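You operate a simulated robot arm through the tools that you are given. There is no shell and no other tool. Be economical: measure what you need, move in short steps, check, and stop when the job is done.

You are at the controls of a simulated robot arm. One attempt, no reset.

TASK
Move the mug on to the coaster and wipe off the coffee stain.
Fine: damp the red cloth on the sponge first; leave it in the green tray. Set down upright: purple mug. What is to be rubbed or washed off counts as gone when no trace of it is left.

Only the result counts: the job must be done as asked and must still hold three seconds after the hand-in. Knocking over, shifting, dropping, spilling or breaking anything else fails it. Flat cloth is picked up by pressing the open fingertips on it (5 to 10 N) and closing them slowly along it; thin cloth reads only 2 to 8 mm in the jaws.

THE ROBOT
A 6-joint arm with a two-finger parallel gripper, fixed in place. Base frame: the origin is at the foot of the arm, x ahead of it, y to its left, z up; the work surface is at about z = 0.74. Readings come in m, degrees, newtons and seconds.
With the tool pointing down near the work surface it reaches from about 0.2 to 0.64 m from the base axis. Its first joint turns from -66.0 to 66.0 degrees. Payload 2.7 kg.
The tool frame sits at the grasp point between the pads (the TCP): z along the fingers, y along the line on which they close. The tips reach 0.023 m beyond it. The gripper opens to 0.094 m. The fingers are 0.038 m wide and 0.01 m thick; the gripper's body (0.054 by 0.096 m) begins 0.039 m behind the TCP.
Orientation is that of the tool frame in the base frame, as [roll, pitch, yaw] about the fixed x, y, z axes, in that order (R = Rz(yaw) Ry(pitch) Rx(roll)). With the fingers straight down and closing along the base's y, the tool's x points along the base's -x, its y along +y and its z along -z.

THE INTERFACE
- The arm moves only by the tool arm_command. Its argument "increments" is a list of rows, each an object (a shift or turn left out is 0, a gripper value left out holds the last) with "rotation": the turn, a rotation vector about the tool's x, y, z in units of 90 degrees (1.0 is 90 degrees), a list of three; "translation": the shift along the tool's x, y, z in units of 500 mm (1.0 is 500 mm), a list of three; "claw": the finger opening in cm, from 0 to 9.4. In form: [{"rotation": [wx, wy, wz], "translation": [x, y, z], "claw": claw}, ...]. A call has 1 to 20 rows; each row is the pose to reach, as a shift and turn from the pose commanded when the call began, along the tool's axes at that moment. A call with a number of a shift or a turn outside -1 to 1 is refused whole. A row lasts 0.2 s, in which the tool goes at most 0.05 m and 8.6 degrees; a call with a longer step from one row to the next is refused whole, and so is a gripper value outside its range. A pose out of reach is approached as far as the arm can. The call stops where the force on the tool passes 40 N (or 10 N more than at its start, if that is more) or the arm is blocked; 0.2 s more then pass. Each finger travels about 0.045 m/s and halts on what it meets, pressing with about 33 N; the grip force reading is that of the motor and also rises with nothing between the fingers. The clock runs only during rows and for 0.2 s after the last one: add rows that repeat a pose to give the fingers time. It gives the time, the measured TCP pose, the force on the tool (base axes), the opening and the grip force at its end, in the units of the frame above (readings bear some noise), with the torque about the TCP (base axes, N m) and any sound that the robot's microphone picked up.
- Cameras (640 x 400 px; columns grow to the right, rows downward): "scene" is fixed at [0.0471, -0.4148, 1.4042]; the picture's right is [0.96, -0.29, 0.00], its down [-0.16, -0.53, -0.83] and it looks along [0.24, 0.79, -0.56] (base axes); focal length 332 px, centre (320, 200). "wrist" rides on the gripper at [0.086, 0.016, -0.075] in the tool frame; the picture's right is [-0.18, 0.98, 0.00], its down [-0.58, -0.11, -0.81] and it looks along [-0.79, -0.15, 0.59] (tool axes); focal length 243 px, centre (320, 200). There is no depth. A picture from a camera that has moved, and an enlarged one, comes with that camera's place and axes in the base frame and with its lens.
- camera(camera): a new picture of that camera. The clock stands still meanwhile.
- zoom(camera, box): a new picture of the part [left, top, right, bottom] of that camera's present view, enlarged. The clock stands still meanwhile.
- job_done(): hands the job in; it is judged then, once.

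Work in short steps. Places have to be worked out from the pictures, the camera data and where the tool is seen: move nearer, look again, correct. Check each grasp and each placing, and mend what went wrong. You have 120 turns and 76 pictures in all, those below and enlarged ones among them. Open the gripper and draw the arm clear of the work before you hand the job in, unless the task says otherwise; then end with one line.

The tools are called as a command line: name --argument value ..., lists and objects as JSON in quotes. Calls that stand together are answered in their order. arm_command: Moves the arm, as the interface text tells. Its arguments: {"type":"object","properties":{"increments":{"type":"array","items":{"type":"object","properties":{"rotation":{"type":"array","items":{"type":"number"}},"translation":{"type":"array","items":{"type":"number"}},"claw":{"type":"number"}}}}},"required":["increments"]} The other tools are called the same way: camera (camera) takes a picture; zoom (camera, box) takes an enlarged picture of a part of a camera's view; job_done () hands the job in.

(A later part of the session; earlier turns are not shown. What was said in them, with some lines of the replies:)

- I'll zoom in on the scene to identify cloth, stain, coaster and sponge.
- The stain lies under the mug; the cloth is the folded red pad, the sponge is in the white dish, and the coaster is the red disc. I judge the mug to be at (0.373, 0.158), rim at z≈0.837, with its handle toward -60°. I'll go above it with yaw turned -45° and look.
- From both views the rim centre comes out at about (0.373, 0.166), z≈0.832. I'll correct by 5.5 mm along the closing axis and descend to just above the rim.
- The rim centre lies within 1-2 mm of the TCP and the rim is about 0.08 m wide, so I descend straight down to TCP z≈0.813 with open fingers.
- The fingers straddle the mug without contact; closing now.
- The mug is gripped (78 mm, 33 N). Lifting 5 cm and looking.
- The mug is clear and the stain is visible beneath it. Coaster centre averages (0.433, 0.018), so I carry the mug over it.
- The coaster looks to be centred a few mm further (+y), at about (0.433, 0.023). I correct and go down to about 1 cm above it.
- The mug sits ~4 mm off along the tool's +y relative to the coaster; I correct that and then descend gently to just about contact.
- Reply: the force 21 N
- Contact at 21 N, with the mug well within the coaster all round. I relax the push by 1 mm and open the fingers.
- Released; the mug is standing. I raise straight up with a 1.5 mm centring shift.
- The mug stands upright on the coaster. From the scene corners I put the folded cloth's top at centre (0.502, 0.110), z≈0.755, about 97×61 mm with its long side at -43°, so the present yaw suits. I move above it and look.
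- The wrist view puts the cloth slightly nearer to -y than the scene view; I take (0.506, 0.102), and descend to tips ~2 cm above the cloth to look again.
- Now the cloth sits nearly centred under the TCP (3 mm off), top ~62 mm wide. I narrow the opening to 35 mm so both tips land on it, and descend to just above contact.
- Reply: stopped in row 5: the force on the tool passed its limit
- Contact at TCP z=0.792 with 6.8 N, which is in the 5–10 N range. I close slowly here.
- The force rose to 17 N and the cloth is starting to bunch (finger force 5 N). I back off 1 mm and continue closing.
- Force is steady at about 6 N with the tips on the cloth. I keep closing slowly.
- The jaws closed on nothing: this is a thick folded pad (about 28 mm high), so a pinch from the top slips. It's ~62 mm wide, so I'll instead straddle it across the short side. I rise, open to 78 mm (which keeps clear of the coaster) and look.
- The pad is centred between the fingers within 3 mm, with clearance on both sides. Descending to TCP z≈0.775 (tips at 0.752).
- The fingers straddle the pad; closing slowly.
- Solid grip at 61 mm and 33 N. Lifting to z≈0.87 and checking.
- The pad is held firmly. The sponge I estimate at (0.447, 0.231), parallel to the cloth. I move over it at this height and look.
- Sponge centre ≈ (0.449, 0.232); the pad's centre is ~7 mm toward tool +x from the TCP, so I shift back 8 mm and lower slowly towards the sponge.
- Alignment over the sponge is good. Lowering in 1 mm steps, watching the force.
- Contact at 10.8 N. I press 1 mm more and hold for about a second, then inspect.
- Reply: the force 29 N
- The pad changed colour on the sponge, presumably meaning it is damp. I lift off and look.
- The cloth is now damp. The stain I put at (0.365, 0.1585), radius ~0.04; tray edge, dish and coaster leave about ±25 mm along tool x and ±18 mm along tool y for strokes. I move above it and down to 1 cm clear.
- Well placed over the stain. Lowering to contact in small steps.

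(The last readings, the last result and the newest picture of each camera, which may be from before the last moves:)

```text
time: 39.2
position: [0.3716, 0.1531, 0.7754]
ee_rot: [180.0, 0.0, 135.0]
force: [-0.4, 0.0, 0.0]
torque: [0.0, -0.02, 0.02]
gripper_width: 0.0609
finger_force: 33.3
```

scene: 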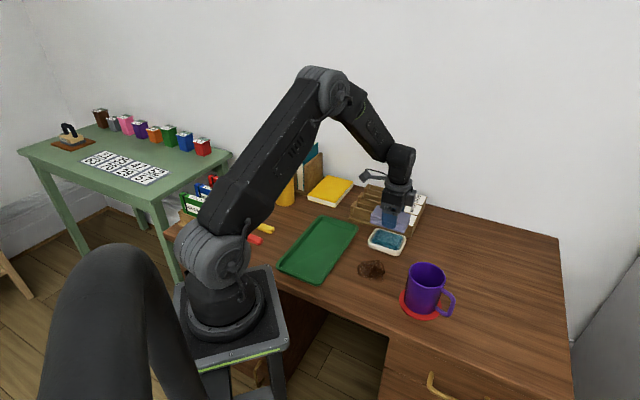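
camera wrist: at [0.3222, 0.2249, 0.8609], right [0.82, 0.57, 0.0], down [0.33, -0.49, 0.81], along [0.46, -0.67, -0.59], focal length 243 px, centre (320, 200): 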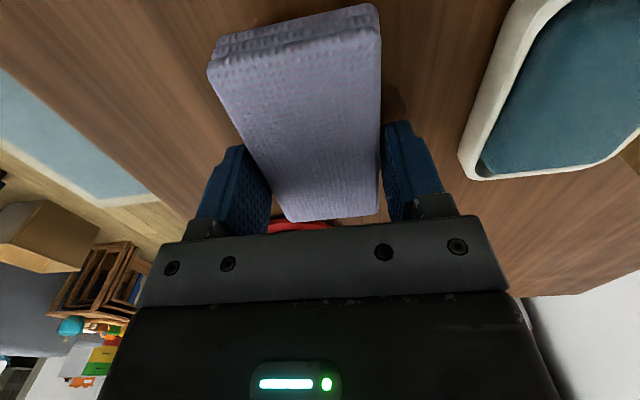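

arm_command --increments '[{"translation": [0, 0, 0.001]}, {"translation": [0, 0, 0.002]}, {"translation": [0, 0, 0.003]}, {"translation": [0, 0, 0.004]}, {"translation": [0, 0, 0.004]}]'

```text
time: 40.5
position: [0.3703, 0.1527, 0.7743]
ee_rot: [-180.0, 0.0, 135.0]
force: [-1.4, 0.0, -0.6]
torque: [0.01, 0.02, 0.01]
gripper_width: 0.0611
finger_force: 33.1
```

arm_command --increments '[{"translation": [0, 0, 0.001]}, {"translation": [0, 0, 0.002]}, {"translation": [0, 0, 0.003]}, {"translation": [0, 0, 0.004]}, {"translation": [0, 0, 0.004]}]'

```text
time: 41.6
position: [0.3709, 0.1535, 0.773]
ee_rot: [180.0, 0.0, 135.0]
force: [-9.4, -5.2, 37.1]
torque: [-0.17, 0.28, 0.03]
gripper_width: 0.0612
finger_force: 32.7
```

Contact, but too hard (37 N). I ease up 0.7 mm.

arm_command --increments '[{"translation": [0, 0, -0.0014]}, {"translation": [0, 0, -0.0014]}, {"translation": [0, 0, -0.0014]}]'

```text
time: 42.5
position: [0.3708, 0.1538, 0.7728]
ee_rot: [179.9, 0.1, 134.9]
force: [-1.0, 0.0, 18.7]
torque: [-0.07, -0.02, 0.01]
gripper_width: 0.0613
finger_force: 33.2
```

18.7 N is a fair wiping pressure. I do strokes along tool x, stepping across y.

arm_command --increments '[{"translation": [0.02, 0, -0.0004]}, {"translation": [0.045, 0, -0.0004]}, {"translation": [0.02, 0.012, -0.0004]}, {"translation": [-0.01, 0.02, -0.0004]}, {"translation": [-0.045, 0.03, -0.0004]}, {"translation": [-0.01, 0.034, -0.0004]}, {"translation": [0.02, 0.034, -0.0004]}, {"translation": [0.045, 0.034, -0.0004]}, {"translation": [0.02, 0.02, -0.0004]}, {"translation": [0.0, 0.0, -0.0004]}, {"translation": [-0.03, -0.015, -0.0004]}, {"translation": [-0.045, -0.034, -0.0004]}, {"translation": [-0.01, -0.034, -0.0004]}, {"translation": [0.02, -0.034, -0.0004]}, {"translation": [0.045, -0.034, -0.0004]}, {"translation": [0.02, -0.015, -0.0004]}, {"translation": [0, 0, -0.0004]}]'

zoom --camera "scene" --box '[320, 210, 440, 300]'

```text
time: 46.0
position: [0.3718, 0.1532, 0.7733]
ee_rot: [179.9, -0.1, 135.0]
force: [-8.3, 1.6, 15.6]
torque: [0.06, 0.11, 0.0]
gripper_width: 0.061
finger_force: 33.4
```

```text
4.44 times, centred on (380, 255) of scene
camera zoom: at [0.0467, -0.4149, 1.4042], right [0.96, -0.29, 0.0], down [-0.16, -0.53, -0.83], along [0.24, 0.79, -0.56], focal length 1476 px, centre (53, -44)
```

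zoom: 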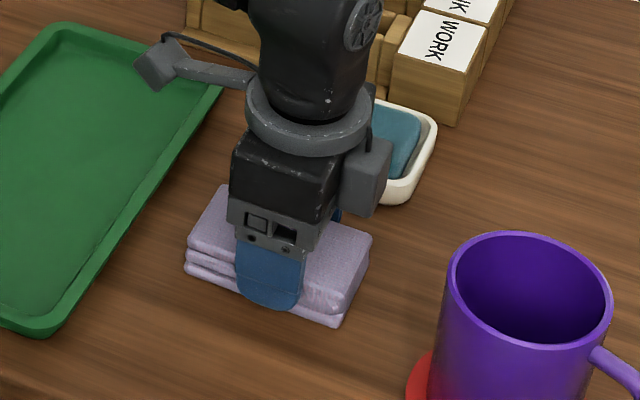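

The full pattern ran with the pressure held at ~16 N. I lift up and to the side to see what remains.

arm_command --increments '[{"translation": [0, 0, -0.02]}, {"translation": [0, 0, -0.08]}, {"translation": [0, 0, -0.16]}, {"translation": [0, 0.06, -0.18]}, {"translation": [0, 0.14, -0.18]}, {"translation": [0, 0.2, -0.18]}, {"translation": [0, 0.2, -0.18]}]'

zoom --camera "scene" --box '[320, 220, 420, 295]'

camera --camera "wrist"

```text
time: 47.6
position: [0.4415, 0.223, 0.8624]
ee_rot: [180.0, -0.1, 135.0]
force: [0.7, -0.1, -1.0]
torque: [0.0, 0.03, 0.03]
gripper_width: 0.0613
finger_force: 32.8
```

```text
5.33 times, centred on (370, 258) of scene
camera zoom: at [0.0471, -0.4148, 1.4042], right [0.96, -0.29, 0.0], down [-0.16, -0.53, -0.83], along [0.24, 0.79, -0.56], focal length 1771 px, centre (53, -107)
```

zoom: 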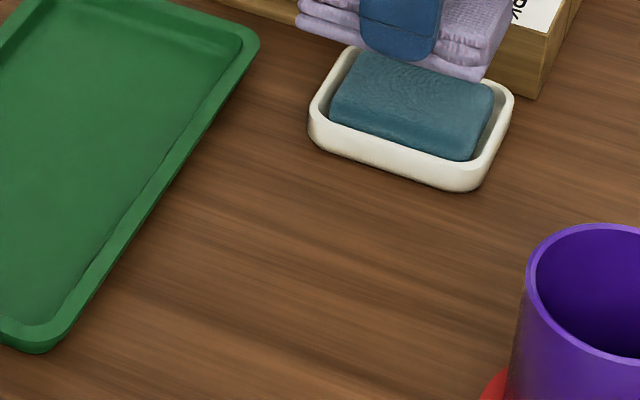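

```text
31 pictures are left
camera wrist: at [0.3923, 0.2961, 0.9359], right [0.83, 0.56, 0.0], down [0.33, -0.49, 0.81], along [0.46, -0.67, -0.59], focal length 243 px, centre (320, 200)
```

wrist: 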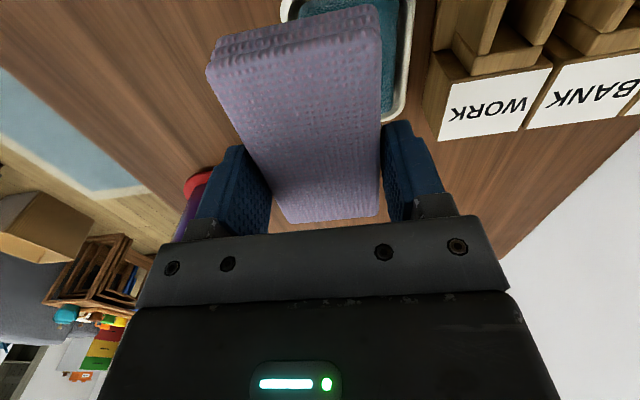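

The stain looks gone; I check closely for faint traces.

zoom --camera "wrist" --box '[80, 20, 240, 150]'

zoom --camera "scene" --box '[345, 248, 400, 286]'

zoom --camera "scene" --box '[260, 200, 380, 290]'

```text
3.08 times, centred on (160, 85) of wrist
camera zoom: at [0.3923, 0.2961, 0.9359], right [0.83, 0.56, 0.0], down [0.33, -0.49, 0.81], along [0.46, -0.67, -0.59], focal length 746 px, centre (812, 554)
```

zoom: 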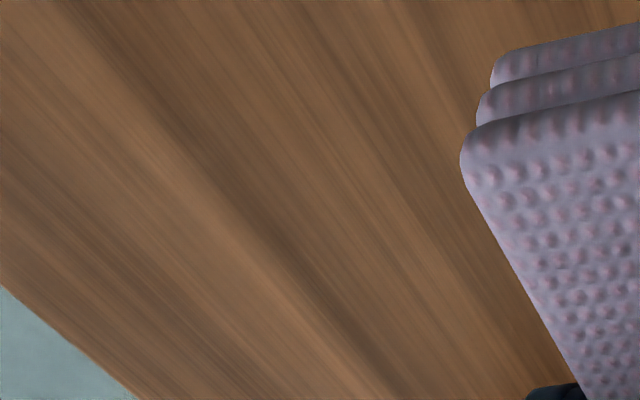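

```text
10.53 times, centred on (372, 267) of scene
camera zoom: at [0.0471, -0.4148, 1.4042], right [0.96, -0.29, 0.0], down [-0.16, -0.53, -0.83], along [0.24, 0.79, -0.56], focal length 3495 px, centre (-233, -505)
```

zoom: 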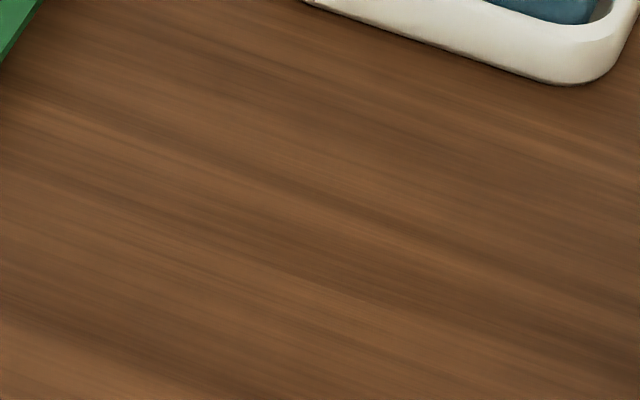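

```text
4.44 times, centred on (320, 245) of scene
camera zoom: at [0.0471, -0.4148, 1.4042], right [0.96, -0.29, 0.0], down [-0.16, -0.53, -0.83], along [0.24, 0.79, -0.56], focal length 1476 px, centre (320, 0)
```

zoom: 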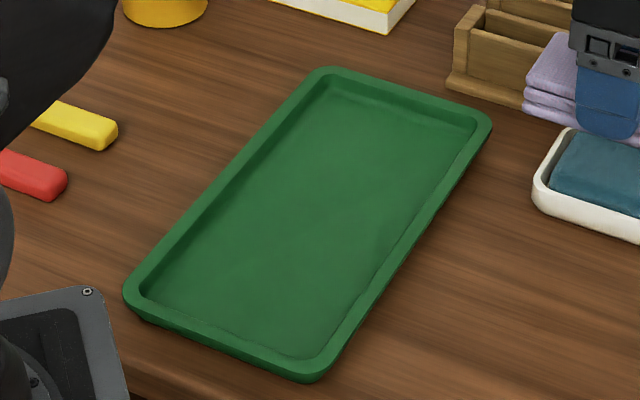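

No trace remains. The tray centre I judge at tool-plane position ≈ (0.255, 0.276), its inner short side (~0.12 m) parallel to the pad's 93 mm side, so no turn is needed. I carry the cloth over it.

arm_command --increments '[{"translation": [0.0, -0.05, 0]}, {"translation": [0.02, -0.12, 0]}, {"translation": [0.08, -0.17, 0]}, {"translation": [0.15, -0.188, 0]}, {"translation": [0.22, -0.188, 0]}, {"translation": [0.28, -0.188, 0]}, {"translation": [0.324, -0.188, 0]}, {"translation": [0.324, -0.188, 0]}]'

camera --camera "wrist"

zoom --camera "scene" --box '[240, 170, 400, 290]'

```text
time: 49.5
position: [0.2611, 0.2731, 0.8624]
ee_rot: [180.0, -0.1, 135.0]
force: [0.9, -0.8, -1.0]
torque: [0.02, 0.01, -0.03]
gripper_width: 0.0612
finger_force: 32.1
```

```text
27 pictures are left
camera wrist: at [0.2114, 0.3445, 0.9373], right [0.83, 0.56, 0.0], down [0.33, -0.49, 0.81], along [0.46, -0.67, -0.59], focal length 243 px, centre (320, 200)
```

wrist: 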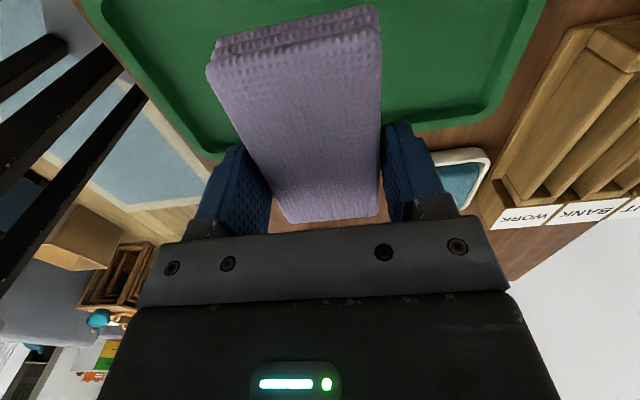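

```text
3.33 times, centred on (320, 230) of scene
camera zoom: at [0.0471, -0.4148, 1.4042], right [0.96, -0.29, 0.0], down [-0.16, -0.53, -0.83], along [0.24, 0.79, -0.56], focal length 1107 px, centre (320, 100)
```

zoom: 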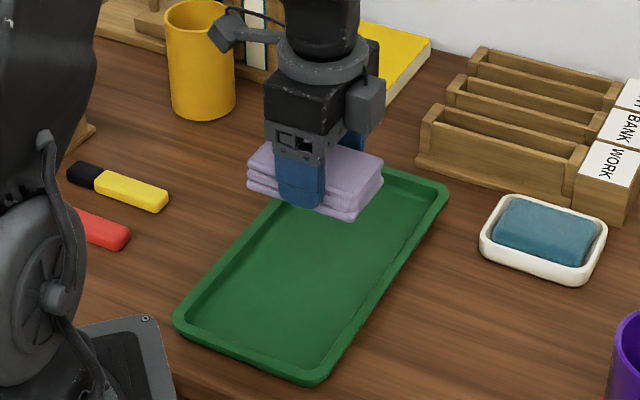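

Margins to the tray's inner edges look like 12–18 mm. I lower to ~1 cm above the floor, then look.

arm_command --increments '[{"translation": [-0.004, 0, 0.03]}, {"translation": [-0.004, 0, 0.07]}, {"translation": [-0.004, 0, 0.11]}, {"translation": [-0.004, 0, 0.14]}, {"translation": [-0.004, 0, 0.146]}, {"translation": [-0.004, 0, 0.146]}]'

camera --camera "wrist"

zoom --camera "scene" --box '[260, 200, 380, 290]'

```text
time: 50.9
position: [0.263, 0.2708, 0.7907]
ee_rot: [179.9, -0.1, 135.1]
force: [-0.1, 0.3, 0.6]
torque: [-0.02, -0.01, 0.0]
gripper_width: 0.0611
finger_force: 33.5
```

```text
25 pictures are left
camera wrist: at [0.2133, 0.3428, 0.8637], right [0.82, 0.57, 0.0], down [0.33, -0.49, 0.81], along [0.46, -0.67, -0.59], focal length 243 px, centre (320, 200)
```

wrist: 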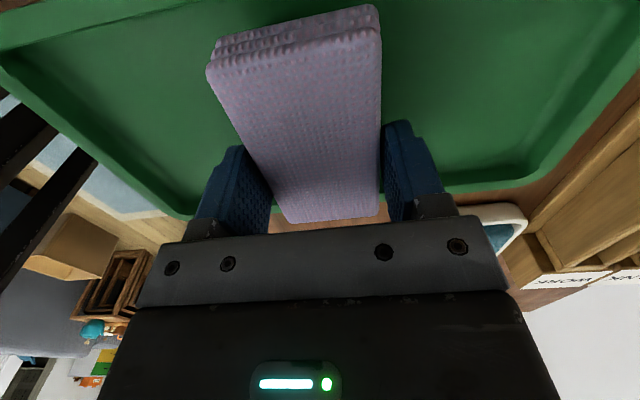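

```text
4.44 times, centred on (320, 245) of scene
camera zoom: at [0.0471, -0.4148, 1.4042], right [0.96, -0.29, 0.0], down [-0.16, -0.53, -0.83], along [0.24, 0.79, -0.56], focal length 1476 px, centre (320, 0)
```

zoom: 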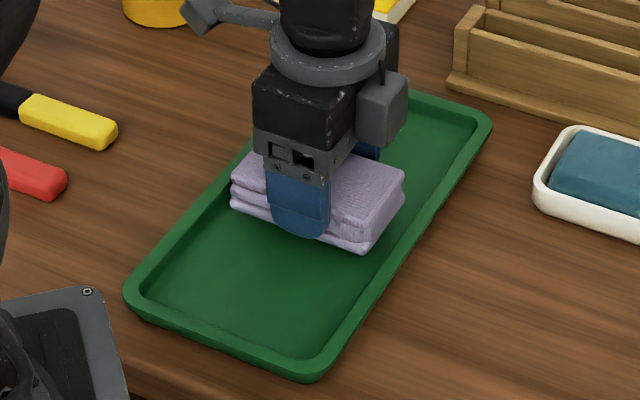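

The pad is well centred across the tray. Lowering in small steps to contact.

arm_command --increments '[{"translation": [0, 0, 0.006]}, {"translation": [0, 0, 0.012]}, {"translation": [0, 0, 0.016]}, {"translation": [0, 0, 0.019]}, {"translation": [0, 0, 0.022]}, {"translation": [0, 0, 0.022]}]'

```text
time: 52.2
position: [0.2624, 0.2707, 0.7787]
ee_rot: [-180.0, -0.1, 135.0]
force: [-0.8, -0.2, -0.6]
torque: [0.02, 0.0, 0.01]
gripper_width: 0.0611
finger_force: 33.0
```

arm_command --increments '[{"translation": [0, 0, 0.001]}, {"translation": [0, 0, 0.002]}, {"translation": [0, 0, 0.003]}, {"translation": [0, 0, 0.004]}, {"translation": [0, 0, 0.004]}]'

```text
time: 53.5
position: [0.2618, 0.2698, 0.7759]
ee_rot: [180.0, 0.0, 135.0]
force: [0.5, 0.1, 2.7]
torque: [-0.03, 0.03, 0.01]
gripper_width: 0.0613
finger_force: 32.4
```

Light contact (2.7 N): the pad is on the tray floor. I open slowly.

arm_command --increments '[{"claw": 6.3}, {"claw": 6.7}, {"claw": 7.2}, {"claw": 7.8}, {"claw": 8.2}, {"claw": 8.2}]'

camera --camera "wrist"

```text
time: 54.9
position: [0.2618, 0.2704, 0.777]
ee_rot: [180.0, 0.0, 134.9]
force: [0.5, 0.1, -0.6]
torque: [0.0, -0.01, 0.02]
gripper_width: 0.0821
finger_force: 0.1
```

```text
23 pictures are left
camera wrist: at [0.2128, 0.3429, 0.8505], right [0.82, 0.57, 0.0], down [0.33, -0.49, 0.81], along [0.46, -0.67, -0.59], focal length 243 px, centre (320, 200)
```

wrist: 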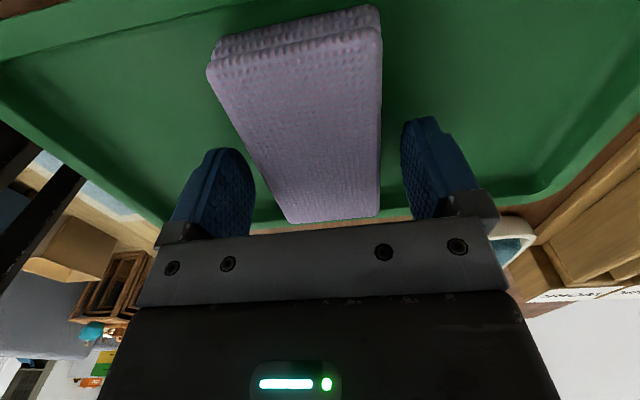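

Released, with the pad flat inside the tray. I raise the arm straight up and check everything.

arm_command --increments '[{"translation": [0, 0, -0.03]}, {"translation": [0, 0, -0.09]}, {"translation": [0, 0, -0.17]}, {"translation": [0, 0, -0.26]}, {"translation": [0, 0, -0.35]}, {"translation": [0, 0, -0.42]}, {"translation": [0, 0, -0.42]}]'

camera --camera "scene"

zoom --camera "scene" --box '[270, 190, 470, 330]'

zoom --camera "scene" --box '[335, 235, 465, 325]'

```text
time: 56.5
position: [0.2614, 0.2709, 0.9864]
ee_rot: [179.9, -0.1, 135.1]
force: [0.1, 0.0, -0.4]
torque: [-0.01, 0.01, 0.0]
gripper_width: 0.082
finger_force: 0.1
```

```text
22 pictures are left
```

scene: 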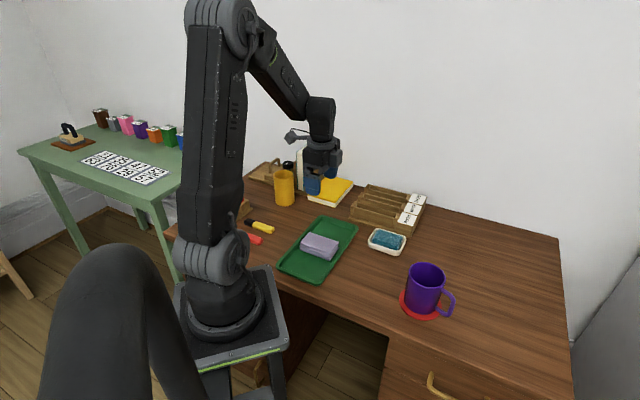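

```text
2.86 times, centred on (370, 260) of scene
camera zoom: at [0.0471, -0.4148, 1.4042], right [0.96, -0.29, 0.0], down [-0.16, -0.53, -0.83], along [0.24, 0.79, -0.56], focal length 949 px, centre (177, 29)
```

zoom: 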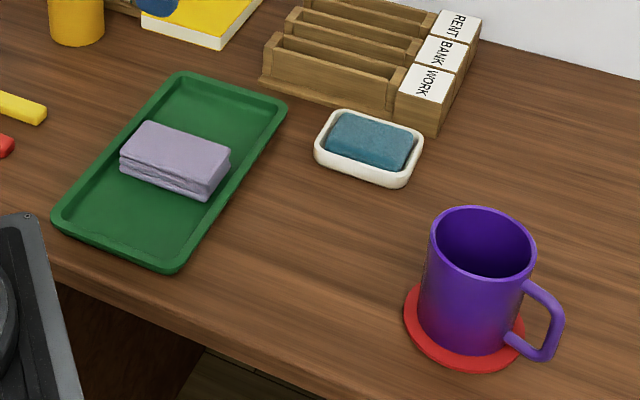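

```text
4.44 times, centred on (400, 280) of scene
camera zoom: at [0.0471, -0.4148, 1.4042], right [0.96, -0.29, 0.0], down [-0.16, -0.53, -0.83], along [0.24, 0.79, -0.56], focal length 1476 px, centre (-36, -156)
```

zoom: 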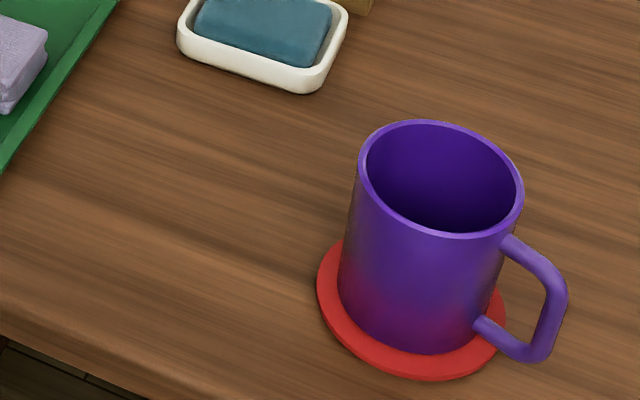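

The mug is upright on the coaster, the stain is gone, the cloth lies in the green tray, the sponge dish looks undisturbed, and the arm is clear. Handing in.

job_done

```text
The job is handed in.
```

The purple mug is upright on the coaster, no trace of the coffee stain shows in close-up pictures, and the cloth, damped on the sponge first (its red turned pale lilac), is in the green tray.
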